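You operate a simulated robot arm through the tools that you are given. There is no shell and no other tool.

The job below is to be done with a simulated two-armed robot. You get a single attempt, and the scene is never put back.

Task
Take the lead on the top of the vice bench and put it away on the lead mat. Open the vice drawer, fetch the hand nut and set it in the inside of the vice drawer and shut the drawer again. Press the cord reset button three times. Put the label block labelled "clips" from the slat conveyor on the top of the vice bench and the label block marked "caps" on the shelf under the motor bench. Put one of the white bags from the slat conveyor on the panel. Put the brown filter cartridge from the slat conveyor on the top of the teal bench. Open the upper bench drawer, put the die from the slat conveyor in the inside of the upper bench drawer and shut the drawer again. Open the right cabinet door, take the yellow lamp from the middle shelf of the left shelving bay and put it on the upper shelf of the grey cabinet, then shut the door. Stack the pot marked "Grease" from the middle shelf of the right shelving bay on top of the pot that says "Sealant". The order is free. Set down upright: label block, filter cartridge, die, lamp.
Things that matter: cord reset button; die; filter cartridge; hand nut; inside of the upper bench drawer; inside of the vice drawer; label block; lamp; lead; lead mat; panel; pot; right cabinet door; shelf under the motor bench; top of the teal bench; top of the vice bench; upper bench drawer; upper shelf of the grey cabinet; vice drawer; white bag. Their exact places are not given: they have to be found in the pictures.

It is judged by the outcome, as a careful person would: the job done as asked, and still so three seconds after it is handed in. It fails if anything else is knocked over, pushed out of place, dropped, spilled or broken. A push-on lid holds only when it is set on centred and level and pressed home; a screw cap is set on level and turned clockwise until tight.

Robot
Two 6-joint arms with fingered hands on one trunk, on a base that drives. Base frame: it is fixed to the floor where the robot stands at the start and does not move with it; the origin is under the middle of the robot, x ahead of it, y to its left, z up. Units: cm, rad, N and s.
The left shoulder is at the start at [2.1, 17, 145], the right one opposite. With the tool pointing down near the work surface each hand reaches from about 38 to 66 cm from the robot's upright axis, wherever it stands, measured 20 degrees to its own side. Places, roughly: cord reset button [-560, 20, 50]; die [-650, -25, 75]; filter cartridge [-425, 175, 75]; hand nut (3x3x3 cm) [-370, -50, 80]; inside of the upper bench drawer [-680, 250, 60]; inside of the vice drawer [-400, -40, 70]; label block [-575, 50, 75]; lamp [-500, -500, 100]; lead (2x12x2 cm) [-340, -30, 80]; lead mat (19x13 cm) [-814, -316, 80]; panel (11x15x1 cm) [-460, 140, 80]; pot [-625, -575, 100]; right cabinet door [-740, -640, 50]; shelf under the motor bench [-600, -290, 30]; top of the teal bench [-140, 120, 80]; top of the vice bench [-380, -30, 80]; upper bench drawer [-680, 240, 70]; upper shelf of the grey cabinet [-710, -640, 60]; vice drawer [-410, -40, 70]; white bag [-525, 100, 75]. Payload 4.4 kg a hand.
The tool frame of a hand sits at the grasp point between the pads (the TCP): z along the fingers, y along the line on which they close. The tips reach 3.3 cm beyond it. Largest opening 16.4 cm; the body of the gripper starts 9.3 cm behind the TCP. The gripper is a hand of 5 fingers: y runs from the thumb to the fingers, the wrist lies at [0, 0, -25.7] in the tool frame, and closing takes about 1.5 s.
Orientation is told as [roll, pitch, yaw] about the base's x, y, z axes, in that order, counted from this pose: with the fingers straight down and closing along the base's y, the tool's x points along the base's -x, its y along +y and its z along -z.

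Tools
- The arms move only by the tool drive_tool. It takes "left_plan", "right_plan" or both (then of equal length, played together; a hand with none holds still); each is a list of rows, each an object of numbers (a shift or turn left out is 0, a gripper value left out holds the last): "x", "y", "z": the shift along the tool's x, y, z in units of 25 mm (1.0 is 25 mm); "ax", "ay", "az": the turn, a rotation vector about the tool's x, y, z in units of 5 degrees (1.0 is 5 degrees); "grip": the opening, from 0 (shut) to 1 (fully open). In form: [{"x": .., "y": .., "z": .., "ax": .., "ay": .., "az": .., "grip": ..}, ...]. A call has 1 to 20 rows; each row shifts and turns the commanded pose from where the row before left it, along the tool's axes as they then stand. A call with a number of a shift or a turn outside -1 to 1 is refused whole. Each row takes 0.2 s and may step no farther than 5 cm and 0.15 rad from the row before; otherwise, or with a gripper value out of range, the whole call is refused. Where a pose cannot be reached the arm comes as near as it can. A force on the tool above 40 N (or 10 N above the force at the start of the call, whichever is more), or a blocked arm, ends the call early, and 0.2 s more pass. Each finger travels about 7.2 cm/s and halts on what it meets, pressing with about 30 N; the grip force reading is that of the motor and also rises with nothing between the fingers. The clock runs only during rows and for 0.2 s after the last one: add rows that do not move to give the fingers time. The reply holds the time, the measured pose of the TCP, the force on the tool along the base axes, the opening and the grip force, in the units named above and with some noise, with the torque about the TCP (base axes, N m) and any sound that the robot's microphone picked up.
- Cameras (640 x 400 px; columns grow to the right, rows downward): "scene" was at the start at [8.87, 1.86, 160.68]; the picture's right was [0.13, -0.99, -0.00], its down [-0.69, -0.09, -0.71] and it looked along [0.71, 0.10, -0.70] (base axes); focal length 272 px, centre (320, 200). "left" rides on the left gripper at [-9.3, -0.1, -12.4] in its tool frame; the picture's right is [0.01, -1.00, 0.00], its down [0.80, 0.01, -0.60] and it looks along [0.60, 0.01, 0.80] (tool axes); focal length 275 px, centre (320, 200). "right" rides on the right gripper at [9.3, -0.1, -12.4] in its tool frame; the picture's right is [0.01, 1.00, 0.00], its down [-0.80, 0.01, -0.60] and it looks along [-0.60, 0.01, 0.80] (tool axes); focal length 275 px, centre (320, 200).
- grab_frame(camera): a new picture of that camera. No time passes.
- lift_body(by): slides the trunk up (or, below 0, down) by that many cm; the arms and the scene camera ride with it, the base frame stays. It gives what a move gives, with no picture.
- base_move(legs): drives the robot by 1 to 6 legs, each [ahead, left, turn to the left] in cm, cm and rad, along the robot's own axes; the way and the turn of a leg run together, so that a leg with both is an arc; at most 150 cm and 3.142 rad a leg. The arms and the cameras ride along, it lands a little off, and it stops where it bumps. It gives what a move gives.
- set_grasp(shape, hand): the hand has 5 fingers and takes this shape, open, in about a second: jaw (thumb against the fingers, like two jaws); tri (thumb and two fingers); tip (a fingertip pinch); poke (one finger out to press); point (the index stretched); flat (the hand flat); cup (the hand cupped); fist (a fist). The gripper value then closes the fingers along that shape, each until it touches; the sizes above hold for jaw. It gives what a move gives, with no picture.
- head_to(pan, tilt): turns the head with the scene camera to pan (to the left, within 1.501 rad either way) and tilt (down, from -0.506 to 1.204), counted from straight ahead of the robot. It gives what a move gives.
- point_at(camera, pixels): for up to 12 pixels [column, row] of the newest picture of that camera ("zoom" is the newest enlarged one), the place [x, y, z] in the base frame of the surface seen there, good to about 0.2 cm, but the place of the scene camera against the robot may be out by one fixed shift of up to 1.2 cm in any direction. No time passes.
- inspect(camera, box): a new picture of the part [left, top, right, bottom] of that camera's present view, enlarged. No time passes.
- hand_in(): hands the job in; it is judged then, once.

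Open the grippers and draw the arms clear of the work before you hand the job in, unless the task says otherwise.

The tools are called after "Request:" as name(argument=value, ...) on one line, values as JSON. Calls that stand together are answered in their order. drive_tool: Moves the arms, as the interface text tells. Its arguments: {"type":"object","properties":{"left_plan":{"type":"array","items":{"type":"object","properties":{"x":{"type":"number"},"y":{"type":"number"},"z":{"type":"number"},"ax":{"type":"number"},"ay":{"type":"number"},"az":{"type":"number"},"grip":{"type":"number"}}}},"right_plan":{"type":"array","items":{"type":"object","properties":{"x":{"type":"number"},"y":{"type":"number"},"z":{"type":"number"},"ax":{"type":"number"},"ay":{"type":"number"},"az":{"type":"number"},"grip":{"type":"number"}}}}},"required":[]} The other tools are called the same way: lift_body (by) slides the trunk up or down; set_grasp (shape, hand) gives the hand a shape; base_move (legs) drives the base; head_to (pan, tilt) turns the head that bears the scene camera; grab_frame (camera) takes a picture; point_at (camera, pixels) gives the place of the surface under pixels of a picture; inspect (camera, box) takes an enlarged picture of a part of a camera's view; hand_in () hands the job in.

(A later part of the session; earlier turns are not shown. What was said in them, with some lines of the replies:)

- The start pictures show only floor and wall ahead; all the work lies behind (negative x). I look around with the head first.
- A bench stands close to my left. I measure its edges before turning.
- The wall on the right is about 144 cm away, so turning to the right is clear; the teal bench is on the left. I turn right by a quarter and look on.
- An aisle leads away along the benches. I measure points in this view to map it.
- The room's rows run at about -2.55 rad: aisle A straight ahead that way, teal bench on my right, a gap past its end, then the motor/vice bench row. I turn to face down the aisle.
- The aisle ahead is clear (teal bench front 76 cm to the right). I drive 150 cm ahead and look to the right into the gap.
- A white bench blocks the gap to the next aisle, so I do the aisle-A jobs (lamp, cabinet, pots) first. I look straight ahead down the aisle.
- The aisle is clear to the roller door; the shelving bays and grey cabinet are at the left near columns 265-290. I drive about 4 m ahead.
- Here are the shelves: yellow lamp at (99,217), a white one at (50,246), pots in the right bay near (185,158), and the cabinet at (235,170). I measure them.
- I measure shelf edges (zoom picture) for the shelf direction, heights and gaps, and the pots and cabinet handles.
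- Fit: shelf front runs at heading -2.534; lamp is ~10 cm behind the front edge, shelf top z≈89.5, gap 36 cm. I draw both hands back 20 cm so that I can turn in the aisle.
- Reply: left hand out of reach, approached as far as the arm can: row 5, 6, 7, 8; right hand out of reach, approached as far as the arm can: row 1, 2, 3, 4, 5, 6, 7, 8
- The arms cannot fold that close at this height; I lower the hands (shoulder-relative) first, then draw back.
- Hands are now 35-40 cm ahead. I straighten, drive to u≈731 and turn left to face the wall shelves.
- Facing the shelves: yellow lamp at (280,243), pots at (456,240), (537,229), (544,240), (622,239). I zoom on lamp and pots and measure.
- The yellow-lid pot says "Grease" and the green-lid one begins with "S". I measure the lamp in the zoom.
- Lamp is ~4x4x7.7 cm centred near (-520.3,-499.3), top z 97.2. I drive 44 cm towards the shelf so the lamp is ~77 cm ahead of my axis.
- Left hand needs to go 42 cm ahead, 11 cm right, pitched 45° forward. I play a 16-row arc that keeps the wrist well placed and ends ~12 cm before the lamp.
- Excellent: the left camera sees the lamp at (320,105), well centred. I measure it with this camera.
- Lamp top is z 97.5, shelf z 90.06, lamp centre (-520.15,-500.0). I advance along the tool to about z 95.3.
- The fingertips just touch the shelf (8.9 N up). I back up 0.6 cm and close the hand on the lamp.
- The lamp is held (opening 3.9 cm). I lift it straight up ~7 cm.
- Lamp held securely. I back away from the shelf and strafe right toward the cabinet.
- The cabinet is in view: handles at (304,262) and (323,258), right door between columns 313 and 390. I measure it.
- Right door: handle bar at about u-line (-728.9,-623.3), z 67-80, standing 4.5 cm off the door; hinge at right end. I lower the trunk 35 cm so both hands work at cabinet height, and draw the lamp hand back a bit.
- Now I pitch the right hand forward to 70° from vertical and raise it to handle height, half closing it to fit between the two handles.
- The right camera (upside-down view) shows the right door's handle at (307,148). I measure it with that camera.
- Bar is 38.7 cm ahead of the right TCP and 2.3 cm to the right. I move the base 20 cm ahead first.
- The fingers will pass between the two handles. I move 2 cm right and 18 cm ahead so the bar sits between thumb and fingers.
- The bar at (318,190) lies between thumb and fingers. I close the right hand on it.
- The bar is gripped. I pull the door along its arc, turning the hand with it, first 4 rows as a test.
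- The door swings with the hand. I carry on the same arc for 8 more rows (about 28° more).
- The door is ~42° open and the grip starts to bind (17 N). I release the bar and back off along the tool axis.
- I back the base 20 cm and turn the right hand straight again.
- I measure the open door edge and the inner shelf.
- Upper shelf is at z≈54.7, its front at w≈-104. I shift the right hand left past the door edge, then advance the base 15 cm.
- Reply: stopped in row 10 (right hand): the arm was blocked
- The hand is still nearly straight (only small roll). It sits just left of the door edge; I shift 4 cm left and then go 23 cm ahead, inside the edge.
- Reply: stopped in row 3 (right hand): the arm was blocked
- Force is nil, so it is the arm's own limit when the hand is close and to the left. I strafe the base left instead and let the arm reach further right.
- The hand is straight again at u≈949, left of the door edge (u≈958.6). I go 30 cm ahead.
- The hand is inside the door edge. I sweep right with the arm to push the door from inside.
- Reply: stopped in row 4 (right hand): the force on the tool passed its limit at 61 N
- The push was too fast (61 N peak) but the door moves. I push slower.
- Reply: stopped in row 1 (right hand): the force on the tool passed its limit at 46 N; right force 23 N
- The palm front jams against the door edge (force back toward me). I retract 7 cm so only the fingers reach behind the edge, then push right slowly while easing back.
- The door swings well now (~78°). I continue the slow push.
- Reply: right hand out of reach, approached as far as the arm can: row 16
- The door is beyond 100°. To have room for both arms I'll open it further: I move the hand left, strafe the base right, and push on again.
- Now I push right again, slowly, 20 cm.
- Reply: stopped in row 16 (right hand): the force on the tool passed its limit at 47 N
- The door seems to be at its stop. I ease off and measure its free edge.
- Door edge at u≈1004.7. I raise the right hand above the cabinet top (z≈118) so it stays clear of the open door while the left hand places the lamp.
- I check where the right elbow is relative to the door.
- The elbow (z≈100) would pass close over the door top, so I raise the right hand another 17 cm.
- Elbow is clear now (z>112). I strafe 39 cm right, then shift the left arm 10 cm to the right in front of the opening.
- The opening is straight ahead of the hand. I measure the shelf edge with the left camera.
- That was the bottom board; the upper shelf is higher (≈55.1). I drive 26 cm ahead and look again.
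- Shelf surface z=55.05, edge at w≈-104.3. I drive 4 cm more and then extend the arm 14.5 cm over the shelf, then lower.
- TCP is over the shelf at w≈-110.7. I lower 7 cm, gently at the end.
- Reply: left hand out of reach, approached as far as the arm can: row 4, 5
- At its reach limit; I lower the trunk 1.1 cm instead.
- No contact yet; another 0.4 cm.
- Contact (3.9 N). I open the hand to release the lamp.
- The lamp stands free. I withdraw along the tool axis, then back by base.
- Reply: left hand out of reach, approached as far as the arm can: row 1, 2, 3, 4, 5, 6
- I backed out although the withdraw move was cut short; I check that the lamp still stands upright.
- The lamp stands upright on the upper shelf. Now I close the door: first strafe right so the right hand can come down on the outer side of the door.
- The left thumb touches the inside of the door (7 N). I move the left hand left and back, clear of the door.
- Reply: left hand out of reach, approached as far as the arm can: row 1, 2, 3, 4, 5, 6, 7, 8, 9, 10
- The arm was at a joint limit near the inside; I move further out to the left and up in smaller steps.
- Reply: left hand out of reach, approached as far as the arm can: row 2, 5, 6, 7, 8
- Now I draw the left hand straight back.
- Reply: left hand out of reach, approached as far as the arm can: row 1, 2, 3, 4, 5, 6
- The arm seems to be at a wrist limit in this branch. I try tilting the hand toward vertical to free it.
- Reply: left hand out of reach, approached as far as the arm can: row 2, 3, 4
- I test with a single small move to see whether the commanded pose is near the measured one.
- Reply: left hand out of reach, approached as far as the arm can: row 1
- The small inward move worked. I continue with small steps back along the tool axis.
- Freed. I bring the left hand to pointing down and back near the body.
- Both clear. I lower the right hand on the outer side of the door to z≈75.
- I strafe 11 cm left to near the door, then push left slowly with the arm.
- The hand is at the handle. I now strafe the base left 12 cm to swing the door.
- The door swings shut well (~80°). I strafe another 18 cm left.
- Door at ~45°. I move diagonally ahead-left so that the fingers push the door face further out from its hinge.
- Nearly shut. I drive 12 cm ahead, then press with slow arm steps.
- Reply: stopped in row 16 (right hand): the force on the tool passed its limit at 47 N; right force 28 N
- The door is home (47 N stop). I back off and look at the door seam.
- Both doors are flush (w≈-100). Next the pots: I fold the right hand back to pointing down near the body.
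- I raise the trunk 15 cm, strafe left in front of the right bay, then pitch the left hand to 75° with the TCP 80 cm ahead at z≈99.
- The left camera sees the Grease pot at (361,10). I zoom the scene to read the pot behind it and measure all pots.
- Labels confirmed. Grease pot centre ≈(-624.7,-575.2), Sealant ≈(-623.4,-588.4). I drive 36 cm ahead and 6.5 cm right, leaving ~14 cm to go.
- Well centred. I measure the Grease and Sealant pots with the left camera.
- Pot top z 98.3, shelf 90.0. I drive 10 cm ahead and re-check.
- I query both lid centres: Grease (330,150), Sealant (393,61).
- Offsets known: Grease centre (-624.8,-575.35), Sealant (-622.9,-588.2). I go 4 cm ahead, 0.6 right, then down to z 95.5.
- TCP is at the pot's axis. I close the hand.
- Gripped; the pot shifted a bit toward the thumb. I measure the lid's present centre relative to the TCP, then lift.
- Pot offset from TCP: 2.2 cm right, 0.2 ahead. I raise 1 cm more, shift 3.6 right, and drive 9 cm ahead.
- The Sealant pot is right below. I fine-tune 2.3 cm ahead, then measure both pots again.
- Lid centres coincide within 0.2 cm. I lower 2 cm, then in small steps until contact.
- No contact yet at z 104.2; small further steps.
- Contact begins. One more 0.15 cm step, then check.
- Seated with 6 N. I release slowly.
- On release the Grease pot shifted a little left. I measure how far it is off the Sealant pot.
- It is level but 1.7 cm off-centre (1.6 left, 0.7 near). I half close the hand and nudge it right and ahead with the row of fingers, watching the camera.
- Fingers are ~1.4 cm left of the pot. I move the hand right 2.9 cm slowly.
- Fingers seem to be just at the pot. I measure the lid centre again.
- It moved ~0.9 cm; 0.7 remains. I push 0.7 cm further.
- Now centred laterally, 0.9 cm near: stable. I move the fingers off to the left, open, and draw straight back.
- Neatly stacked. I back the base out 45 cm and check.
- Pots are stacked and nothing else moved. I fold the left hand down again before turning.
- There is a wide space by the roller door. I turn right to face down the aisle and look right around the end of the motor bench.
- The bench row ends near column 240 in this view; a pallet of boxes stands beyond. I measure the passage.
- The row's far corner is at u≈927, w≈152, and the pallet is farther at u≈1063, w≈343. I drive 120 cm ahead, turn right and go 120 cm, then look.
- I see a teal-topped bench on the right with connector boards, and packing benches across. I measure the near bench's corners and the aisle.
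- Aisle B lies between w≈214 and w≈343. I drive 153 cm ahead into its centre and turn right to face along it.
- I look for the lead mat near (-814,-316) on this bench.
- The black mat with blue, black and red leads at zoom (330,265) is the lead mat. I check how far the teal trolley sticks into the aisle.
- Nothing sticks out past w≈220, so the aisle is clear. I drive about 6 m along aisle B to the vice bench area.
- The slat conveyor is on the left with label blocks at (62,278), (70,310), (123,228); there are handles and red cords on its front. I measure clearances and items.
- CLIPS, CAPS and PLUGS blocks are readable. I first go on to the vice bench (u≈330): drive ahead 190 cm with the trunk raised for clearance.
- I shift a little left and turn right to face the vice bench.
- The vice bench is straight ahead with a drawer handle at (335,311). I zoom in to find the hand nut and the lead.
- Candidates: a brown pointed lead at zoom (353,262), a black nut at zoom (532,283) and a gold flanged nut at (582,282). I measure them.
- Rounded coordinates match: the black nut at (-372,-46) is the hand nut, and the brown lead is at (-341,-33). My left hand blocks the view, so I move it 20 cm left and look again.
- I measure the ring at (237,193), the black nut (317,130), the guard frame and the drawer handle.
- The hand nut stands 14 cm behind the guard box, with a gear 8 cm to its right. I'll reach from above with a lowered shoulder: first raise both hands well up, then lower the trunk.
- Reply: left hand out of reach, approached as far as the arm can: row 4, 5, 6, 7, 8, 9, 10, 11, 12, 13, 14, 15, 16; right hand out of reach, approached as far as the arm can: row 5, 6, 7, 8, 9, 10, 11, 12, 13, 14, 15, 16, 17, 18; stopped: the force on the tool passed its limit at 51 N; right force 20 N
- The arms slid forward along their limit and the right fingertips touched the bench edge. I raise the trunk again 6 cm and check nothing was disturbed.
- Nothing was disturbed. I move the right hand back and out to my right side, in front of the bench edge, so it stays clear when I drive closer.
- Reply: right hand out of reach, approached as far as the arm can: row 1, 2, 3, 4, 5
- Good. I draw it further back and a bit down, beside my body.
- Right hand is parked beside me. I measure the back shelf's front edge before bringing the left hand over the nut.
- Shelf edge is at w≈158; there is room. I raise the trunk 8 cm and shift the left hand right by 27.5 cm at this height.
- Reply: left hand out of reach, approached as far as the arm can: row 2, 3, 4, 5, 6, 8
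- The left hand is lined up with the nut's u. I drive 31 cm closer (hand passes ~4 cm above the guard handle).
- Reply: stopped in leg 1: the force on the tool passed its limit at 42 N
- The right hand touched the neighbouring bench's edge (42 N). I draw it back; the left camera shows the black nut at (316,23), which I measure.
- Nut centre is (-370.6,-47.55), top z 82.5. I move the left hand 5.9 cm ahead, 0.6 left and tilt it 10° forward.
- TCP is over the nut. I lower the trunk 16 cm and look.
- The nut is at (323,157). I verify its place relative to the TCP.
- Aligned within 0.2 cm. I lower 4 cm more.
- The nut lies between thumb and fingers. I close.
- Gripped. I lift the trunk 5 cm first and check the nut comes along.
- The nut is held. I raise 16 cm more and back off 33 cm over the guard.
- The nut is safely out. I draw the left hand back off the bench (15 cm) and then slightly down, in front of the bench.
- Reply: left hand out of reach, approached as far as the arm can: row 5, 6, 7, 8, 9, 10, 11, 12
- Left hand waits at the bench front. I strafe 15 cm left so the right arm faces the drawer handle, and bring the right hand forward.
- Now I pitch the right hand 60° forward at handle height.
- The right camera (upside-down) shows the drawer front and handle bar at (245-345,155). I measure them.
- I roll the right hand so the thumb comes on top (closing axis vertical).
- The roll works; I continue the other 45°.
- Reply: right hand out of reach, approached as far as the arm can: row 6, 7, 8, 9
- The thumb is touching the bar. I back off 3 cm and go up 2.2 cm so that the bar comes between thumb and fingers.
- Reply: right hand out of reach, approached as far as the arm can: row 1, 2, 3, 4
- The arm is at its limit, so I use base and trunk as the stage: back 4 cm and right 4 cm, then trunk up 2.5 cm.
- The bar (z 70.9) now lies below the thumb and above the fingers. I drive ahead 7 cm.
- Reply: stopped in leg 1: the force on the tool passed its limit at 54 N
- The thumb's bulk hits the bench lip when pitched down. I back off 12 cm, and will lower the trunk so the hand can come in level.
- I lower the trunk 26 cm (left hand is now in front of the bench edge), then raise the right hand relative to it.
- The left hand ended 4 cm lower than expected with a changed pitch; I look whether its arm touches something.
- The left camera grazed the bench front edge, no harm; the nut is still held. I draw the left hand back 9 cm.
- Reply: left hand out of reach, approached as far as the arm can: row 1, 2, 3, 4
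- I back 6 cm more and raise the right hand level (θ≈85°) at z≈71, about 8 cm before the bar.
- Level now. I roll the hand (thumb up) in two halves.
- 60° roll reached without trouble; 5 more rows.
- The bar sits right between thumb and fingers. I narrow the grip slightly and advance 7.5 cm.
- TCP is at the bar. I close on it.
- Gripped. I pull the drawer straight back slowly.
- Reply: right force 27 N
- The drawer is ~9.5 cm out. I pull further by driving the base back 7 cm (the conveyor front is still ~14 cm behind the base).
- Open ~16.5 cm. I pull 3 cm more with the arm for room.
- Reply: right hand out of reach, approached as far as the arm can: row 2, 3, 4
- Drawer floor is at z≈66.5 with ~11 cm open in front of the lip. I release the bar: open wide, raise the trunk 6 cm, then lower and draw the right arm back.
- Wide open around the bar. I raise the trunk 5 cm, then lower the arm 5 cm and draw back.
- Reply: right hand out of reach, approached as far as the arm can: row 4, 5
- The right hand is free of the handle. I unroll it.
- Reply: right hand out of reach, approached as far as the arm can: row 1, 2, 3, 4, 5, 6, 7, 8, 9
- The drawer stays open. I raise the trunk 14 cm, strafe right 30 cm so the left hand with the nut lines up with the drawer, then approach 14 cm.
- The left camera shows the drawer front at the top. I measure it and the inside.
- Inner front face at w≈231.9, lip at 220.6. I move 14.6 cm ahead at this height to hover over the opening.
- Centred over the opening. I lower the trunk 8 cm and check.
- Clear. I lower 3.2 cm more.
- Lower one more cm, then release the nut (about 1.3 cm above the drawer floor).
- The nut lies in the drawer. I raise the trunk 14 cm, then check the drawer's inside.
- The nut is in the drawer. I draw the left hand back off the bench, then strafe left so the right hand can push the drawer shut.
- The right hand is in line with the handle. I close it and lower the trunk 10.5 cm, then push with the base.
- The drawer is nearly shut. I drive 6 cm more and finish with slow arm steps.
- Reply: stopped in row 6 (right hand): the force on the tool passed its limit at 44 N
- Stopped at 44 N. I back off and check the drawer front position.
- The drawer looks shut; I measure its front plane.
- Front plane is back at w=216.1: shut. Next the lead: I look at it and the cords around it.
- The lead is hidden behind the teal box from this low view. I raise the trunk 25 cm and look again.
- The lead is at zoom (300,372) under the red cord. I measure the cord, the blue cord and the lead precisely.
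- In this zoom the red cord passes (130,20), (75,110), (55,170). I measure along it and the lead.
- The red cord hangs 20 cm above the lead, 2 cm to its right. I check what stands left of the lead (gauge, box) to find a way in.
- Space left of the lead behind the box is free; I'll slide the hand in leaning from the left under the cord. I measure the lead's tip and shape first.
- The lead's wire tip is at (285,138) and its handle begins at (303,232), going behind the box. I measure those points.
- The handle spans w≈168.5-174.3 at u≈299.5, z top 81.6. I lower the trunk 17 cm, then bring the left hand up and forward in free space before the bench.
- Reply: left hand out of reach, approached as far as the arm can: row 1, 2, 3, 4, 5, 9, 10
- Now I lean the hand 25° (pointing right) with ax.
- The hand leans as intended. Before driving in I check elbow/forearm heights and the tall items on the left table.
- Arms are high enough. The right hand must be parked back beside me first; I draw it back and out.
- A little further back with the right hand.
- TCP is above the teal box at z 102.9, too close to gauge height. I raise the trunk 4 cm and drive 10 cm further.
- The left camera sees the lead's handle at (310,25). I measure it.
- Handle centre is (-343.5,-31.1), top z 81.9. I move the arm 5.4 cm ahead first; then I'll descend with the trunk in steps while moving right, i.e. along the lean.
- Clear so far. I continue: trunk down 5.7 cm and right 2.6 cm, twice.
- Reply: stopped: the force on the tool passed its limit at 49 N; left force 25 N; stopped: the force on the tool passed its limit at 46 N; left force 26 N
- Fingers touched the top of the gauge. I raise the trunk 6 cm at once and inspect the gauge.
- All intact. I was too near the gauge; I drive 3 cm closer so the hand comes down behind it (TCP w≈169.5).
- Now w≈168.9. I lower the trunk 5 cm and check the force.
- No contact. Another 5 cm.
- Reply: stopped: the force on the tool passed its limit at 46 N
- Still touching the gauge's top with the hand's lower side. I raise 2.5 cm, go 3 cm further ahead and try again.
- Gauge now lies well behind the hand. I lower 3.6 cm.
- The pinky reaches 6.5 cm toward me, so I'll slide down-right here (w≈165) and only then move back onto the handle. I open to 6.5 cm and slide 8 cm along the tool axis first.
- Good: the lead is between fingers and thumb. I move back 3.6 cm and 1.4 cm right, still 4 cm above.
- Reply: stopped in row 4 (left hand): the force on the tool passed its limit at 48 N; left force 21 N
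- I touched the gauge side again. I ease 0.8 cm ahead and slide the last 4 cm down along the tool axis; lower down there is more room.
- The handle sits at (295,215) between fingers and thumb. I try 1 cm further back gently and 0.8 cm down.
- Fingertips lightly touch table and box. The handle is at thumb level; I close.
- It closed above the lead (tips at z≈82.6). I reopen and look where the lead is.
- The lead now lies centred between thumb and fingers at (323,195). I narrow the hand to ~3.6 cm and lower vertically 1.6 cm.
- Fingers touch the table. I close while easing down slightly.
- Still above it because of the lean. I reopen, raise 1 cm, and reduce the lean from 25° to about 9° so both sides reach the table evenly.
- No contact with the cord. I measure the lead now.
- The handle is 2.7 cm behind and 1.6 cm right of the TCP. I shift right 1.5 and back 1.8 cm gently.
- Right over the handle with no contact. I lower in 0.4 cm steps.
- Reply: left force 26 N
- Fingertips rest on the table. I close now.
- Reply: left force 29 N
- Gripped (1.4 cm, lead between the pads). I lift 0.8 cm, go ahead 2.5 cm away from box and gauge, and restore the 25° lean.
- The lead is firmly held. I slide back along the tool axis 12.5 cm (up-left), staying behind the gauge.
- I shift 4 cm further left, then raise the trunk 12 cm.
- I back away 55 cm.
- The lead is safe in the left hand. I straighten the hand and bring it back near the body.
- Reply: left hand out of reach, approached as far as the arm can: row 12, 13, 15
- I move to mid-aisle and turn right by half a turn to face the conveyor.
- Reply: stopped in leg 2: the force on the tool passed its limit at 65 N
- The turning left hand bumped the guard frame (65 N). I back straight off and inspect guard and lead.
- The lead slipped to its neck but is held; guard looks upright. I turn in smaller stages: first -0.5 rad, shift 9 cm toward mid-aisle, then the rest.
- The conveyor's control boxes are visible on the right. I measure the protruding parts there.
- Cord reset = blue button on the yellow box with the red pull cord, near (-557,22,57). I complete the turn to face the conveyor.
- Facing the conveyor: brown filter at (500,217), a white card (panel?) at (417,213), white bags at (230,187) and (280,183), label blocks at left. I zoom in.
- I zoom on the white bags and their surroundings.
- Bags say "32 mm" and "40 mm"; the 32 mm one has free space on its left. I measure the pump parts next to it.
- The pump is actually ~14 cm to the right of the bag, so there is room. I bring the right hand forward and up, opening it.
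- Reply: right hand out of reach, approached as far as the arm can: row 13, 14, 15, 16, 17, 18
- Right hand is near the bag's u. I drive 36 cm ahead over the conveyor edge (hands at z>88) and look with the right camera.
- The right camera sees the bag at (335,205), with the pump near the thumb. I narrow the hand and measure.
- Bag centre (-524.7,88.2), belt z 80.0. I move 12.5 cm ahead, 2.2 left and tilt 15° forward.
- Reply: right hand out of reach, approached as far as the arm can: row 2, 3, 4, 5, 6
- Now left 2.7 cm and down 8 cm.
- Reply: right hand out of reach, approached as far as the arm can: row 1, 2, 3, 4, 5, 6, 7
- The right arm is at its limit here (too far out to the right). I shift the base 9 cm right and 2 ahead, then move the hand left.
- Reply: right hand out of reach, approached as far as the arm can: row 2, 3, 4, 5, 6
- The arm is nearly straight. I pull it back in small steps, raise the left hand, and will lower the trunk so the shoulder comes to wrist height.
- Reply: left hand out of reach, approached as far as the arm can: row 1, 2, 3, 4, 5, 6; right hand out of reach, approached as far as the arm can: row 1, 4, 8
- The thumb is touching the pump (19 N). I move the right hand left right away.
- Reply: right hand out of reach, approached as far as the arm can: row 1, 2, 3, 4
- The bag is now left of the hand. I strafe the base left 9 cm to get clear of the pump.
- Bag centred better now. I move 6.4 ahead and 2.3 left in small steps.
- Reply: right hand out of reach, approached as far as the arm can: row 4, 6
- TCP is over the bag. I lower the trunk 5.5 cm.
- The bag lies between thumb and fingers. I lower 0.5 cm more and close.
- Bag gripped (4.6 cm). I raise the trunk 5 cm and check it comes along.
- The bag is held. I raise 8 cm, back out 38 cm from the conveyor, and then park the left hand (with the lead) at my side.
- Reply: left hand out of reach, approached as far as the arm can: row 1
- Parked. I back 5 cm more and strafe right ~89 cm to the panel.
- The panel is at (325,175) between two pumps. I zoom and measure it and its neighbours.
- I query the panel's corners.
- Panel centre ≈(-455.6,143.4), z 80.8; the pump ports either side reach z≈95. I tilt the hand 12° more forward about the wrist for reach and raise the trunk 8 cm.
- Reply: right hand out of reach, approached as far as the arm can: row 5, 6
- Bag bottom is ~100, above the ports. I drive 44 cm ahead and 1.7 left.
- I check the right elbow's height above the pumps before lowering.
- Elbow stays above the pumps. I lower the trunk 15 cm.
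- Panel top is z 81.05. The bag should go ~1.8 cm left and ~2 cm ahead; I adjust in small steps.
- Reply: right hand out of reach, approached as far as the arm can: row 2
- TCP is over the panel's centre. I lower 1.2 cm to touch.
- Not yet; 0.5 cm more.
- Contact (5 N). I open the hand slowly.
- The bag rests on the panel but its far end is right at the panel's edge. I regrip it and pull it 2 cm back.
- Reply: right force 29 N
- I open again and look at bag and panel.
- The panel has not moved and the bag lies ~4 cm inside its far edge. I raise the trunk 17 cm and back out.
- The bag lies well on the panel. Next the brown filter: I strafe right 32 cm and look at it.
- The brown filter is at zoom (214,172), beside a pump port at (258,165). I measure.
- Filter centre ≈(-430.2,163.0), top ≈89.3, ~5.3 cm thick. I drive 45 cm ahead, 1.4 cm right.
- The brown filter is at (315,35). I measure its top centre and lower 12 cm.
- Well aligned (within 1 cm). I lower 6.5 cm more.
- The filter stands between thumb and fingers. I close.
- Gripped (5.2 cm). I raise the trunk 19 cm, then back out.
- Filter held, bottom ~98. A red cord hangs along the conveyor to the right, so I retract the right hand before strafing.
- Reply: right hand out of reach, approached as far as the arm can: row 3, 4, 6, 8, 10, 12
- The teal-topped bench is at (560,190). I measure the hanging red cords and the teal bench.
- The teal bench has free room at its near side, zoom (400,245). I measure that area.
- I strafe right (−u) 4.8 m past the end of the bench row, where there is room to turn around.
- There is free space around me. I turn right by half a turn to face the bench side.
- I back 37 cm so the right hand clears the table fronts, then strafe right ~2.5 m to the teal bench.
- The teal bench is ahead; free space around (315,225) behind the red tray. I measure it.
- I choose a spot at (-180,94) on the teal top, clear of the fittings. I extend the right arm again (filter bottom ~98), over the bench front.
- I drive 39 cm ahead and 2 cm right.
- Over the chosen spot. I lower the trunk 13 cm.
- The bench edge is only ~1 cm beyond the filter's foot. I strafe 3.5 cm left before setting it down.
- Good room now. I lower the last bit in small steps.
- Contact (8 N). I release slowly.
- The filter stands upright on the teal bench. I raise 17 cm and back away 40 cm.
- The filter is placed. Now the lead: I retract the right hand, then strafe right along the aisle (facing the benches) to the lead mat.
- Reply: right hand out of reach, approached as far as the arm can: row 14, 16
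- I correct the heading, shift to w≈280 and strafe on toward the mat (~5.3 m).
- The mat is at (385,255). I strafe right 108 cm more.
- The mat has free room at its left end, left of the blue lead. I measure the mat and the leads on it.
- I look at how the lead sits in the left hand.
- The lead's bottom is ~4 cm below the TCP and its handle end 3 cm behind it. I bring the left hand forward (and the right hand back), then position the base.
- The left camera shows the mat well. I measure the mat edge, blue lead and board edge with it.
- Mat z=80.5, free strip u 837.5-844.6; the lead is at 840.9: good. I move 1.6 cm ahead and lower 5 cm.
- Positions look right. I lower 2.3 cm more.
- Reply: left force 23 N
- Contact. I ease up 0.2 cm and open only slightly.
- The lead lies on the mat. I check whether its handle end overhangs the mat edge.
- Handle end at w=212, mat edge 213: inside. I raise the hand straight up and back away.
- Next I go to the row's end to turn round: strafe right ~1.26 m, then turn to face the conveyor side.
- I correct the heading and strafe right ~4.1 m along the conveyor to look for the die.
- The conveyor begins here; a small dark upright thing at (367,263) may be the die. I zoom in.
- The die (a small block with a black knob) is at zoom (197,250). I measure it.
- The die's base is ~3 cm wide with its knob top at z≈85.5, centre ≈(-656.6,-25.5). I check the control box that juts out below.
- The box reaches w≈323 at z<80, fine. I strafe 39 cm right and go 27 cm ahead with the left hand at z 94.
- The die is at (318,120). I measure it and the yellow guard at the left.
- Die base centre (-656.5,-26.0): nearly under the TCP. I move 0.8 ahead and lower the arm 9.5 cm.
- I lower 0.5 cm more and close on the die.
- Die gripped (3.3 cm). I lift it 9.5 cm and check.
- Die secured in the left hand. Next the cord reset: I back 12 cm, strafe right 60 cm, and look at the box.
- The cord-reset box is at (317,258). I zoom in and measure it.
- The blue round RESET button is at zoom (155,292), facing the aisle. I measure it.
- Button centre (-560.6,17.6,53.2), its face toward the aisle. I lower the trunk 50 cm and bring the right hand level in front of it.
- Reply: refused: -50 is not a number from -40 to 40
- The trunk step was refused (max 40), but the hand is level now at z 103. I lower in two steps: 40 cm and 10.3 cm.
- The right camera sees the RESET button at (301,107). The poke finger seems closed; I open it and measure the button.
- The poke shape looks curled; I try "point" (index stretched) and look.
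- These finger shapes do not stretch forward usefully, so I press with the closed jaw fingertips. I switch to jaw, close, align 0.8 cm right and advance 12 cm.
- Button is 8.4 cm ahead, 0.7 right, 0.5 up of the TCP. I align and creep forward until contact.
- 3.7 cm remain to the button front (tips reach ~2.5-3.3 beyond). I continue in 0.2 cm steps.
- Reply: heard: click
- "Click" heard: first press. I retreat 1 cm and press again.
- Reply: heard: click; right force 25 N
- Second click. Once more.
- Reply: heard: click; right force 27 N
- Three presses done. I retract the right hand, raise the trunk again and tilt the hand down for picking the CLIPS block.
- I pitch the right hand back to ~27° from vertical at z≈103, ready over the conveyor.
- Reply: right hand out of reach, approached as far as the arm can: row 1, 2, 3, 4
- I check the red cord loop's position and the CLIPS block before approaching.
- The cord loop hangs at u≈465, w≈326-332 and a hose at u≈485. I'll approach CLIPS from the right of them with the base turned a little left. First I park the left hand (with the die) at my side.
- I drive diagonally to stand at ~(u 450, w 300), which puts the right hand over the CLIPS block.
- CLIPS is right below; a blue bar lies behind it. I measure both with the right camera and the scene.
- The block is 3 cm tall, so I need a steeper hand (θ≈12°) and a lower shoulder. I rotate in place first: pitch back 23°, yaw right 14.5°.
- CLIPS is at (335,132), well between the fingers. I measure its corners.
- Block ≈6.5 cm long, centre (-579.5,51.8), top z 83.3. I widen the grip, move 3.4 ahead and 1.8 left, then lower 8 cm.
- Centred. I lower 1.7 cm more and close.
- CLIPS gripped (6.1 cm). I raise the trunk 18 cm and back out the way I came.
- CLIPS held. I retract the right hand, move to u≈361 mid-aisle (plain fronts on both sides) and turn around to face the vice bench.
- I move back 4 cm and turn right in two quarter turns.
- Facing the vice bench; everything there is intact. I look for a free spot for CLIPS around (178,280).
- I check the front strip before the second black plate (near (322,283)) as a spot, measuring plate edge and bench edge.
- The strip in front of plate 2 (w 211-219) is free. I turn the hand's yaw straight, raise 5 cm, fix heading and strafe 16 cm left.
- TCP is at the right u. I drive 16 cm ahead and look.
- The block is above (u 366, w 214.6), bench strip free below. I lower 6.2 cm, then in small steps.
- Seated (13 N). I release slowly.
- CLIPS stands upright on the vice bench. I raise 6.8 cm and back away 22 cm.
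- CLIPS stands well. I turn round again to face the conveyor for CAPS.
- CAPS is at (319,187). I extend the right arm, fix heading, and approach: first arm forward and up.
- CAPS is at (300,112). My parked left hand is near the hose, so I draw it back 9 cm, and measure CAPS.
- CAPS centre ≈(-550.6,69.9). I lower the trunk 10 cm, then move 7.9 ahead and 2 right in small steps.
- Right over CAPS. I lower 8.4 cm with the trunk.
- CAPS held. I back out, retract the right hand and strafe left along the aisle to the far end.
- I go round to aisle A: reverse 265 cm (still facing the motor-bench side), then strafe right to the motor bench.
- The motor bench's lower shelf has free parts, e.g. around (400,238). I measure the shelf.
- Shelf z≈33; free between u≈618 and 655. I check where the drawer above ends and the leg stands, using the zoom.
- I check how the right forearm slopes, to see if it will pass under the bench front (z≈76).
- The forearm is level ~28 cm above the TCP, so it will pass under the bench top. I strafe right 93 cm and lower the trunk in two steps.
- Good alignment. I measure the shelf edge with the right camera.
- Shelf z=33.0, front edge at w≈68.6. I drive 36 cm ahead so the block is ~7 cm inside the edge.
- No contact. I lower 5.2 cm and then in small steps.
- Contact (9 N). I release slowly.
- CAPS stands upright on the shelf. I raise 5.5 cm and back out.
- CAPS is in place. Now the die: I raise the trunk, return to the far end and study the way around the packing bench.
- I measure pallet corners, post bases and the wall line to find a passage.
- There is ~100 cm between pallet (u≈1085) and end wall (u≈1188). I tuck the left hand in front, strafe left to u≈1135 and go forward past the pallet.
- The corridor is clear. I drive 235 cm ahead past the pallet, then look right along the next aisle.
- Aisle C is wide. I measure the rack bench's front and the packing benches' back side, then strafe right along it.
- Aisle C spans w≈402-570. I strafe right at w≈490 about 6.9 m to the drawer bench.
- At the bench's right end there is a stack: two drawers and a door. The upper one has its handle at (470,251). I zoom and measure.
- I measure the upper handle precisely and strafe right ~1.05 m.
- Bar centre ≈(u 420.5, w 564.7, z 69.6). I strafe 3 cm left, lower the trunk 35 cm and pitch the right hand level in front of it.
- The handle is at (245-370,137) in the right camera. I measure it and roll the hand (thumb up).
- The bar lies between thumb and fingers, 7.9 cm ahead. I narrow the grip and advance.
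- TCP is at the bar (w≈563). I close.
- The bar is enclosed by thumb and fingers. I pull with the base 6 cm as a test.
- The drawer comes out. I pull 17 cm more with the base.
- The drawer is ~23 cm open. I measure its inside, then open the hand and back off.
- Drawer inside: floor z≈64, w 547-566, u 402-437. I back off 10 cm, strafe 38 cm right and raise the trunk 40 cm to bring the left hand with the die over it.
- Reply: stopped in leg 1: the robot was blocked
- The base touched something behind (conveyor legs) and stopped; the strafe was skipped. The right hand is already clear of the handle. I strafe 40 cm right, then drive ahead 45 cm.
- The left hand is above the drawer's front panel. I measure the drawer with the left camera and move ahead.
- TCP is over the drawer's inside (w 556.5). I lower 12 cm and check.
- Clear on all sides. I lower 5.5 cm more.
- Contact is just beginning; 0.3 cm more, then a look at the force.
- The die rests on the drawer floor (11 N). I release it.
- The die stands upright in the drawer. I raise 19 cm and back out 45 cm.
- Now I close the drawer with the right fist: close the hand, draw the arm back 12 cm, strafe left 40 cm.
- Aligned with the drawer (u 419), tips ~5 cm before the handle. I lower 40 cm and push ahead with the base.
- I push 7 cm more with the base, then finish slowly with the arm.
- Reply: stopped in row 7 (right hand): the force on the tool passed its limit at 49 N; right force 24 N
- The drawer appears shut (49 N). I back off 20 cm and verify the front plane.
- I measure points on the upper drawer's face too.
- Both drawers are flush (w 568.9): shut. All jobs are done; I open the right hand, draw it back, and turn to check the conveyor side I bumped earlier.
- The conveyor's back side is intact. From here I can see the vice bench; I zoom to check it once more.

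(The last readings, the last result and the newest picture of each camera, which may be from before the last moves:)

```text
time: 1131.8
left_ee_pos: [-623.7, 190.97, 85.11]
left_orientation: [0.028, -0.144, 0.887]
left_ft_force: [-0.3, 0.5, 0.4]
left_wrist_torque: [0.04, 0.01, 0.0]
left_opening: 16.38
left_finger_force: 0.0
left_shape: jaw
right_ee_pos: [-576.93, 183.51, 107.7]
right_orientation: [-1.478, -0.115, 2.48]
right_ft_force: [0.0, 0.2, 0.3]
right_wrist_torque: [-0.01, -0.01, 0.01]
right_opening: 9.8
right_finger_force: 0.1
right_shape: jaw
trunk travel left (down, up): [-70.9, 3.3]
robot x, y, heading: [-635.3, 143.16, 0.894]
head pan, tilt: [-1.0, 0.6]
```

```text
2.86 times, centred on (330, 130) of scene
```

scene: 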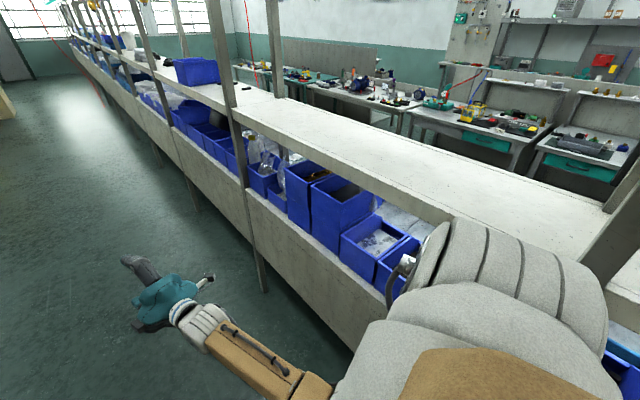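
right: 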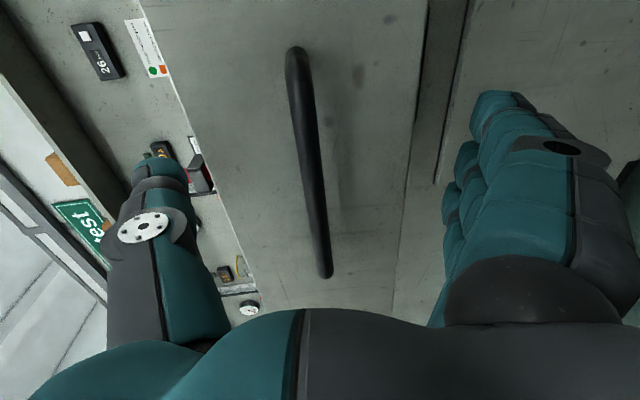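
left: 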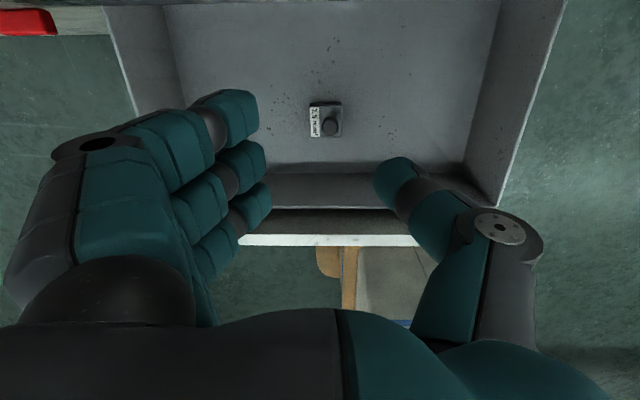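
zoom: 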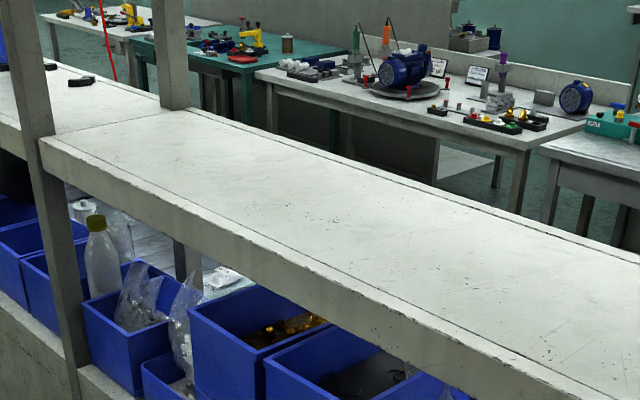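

Everything is in place: drawers shut, CLIPS and filter standing, nothing disturbed, both hands open and clear. I hand the job in.

Request:
hand_in()

```text
The job is handed in.
```

The job is handed in, and every item on the list was carried out. Two things I did not look at again before handing in: the die once its drawer was shut, and the lead once my hand had moved off it.

| Job | Result |
|---|---|
| Lead | Lying on the lead mat at its left end, beside the blue lead; handle end about 1 cm inside the mat edge. |
| Hand nut | In the vice drawer; drawer shut and flush. |
| Cord reset button | Pressed three times; a click was heard each time. |
| "Clips" block | Standing on the front strip of the vice bench top. |
| "Caps" block | Standing on the shelf under the motor bench. |
| White bag | The "32 mm" bag lies on the panel. |
| Brown filter cartridge | Standing on the teal bench top. |
| Die | Set down upright in the upper bench drawer; drawer shut and flush. |
| Yellow lamp | Standing on the upper shelf of the grey cabinet; right door shut and flush. |
| "Grease" pot | Stacked on "Sealant", level, about 0.9 cm off centre toward the front. |

**Contacts along the way.** I saw nothing knocked over or moved:
- **Vice bench gauge:** the left hand touched it several times while reaching for the lead (up to about 49 N).
- **Vice bench guard frame:** the left hand bumped it while I was turning (65 N).
- **Pump on the conveyor:** the thumb brushed it while I was picking up the bag (about 19 N).
- **Bench front edges:** the hands touched these several times.
- **Back of the conveyor:** the base bumped it once.

The gauge, the guard, the bench tops around them and the back of the conveyor all looked intact in later pictures.
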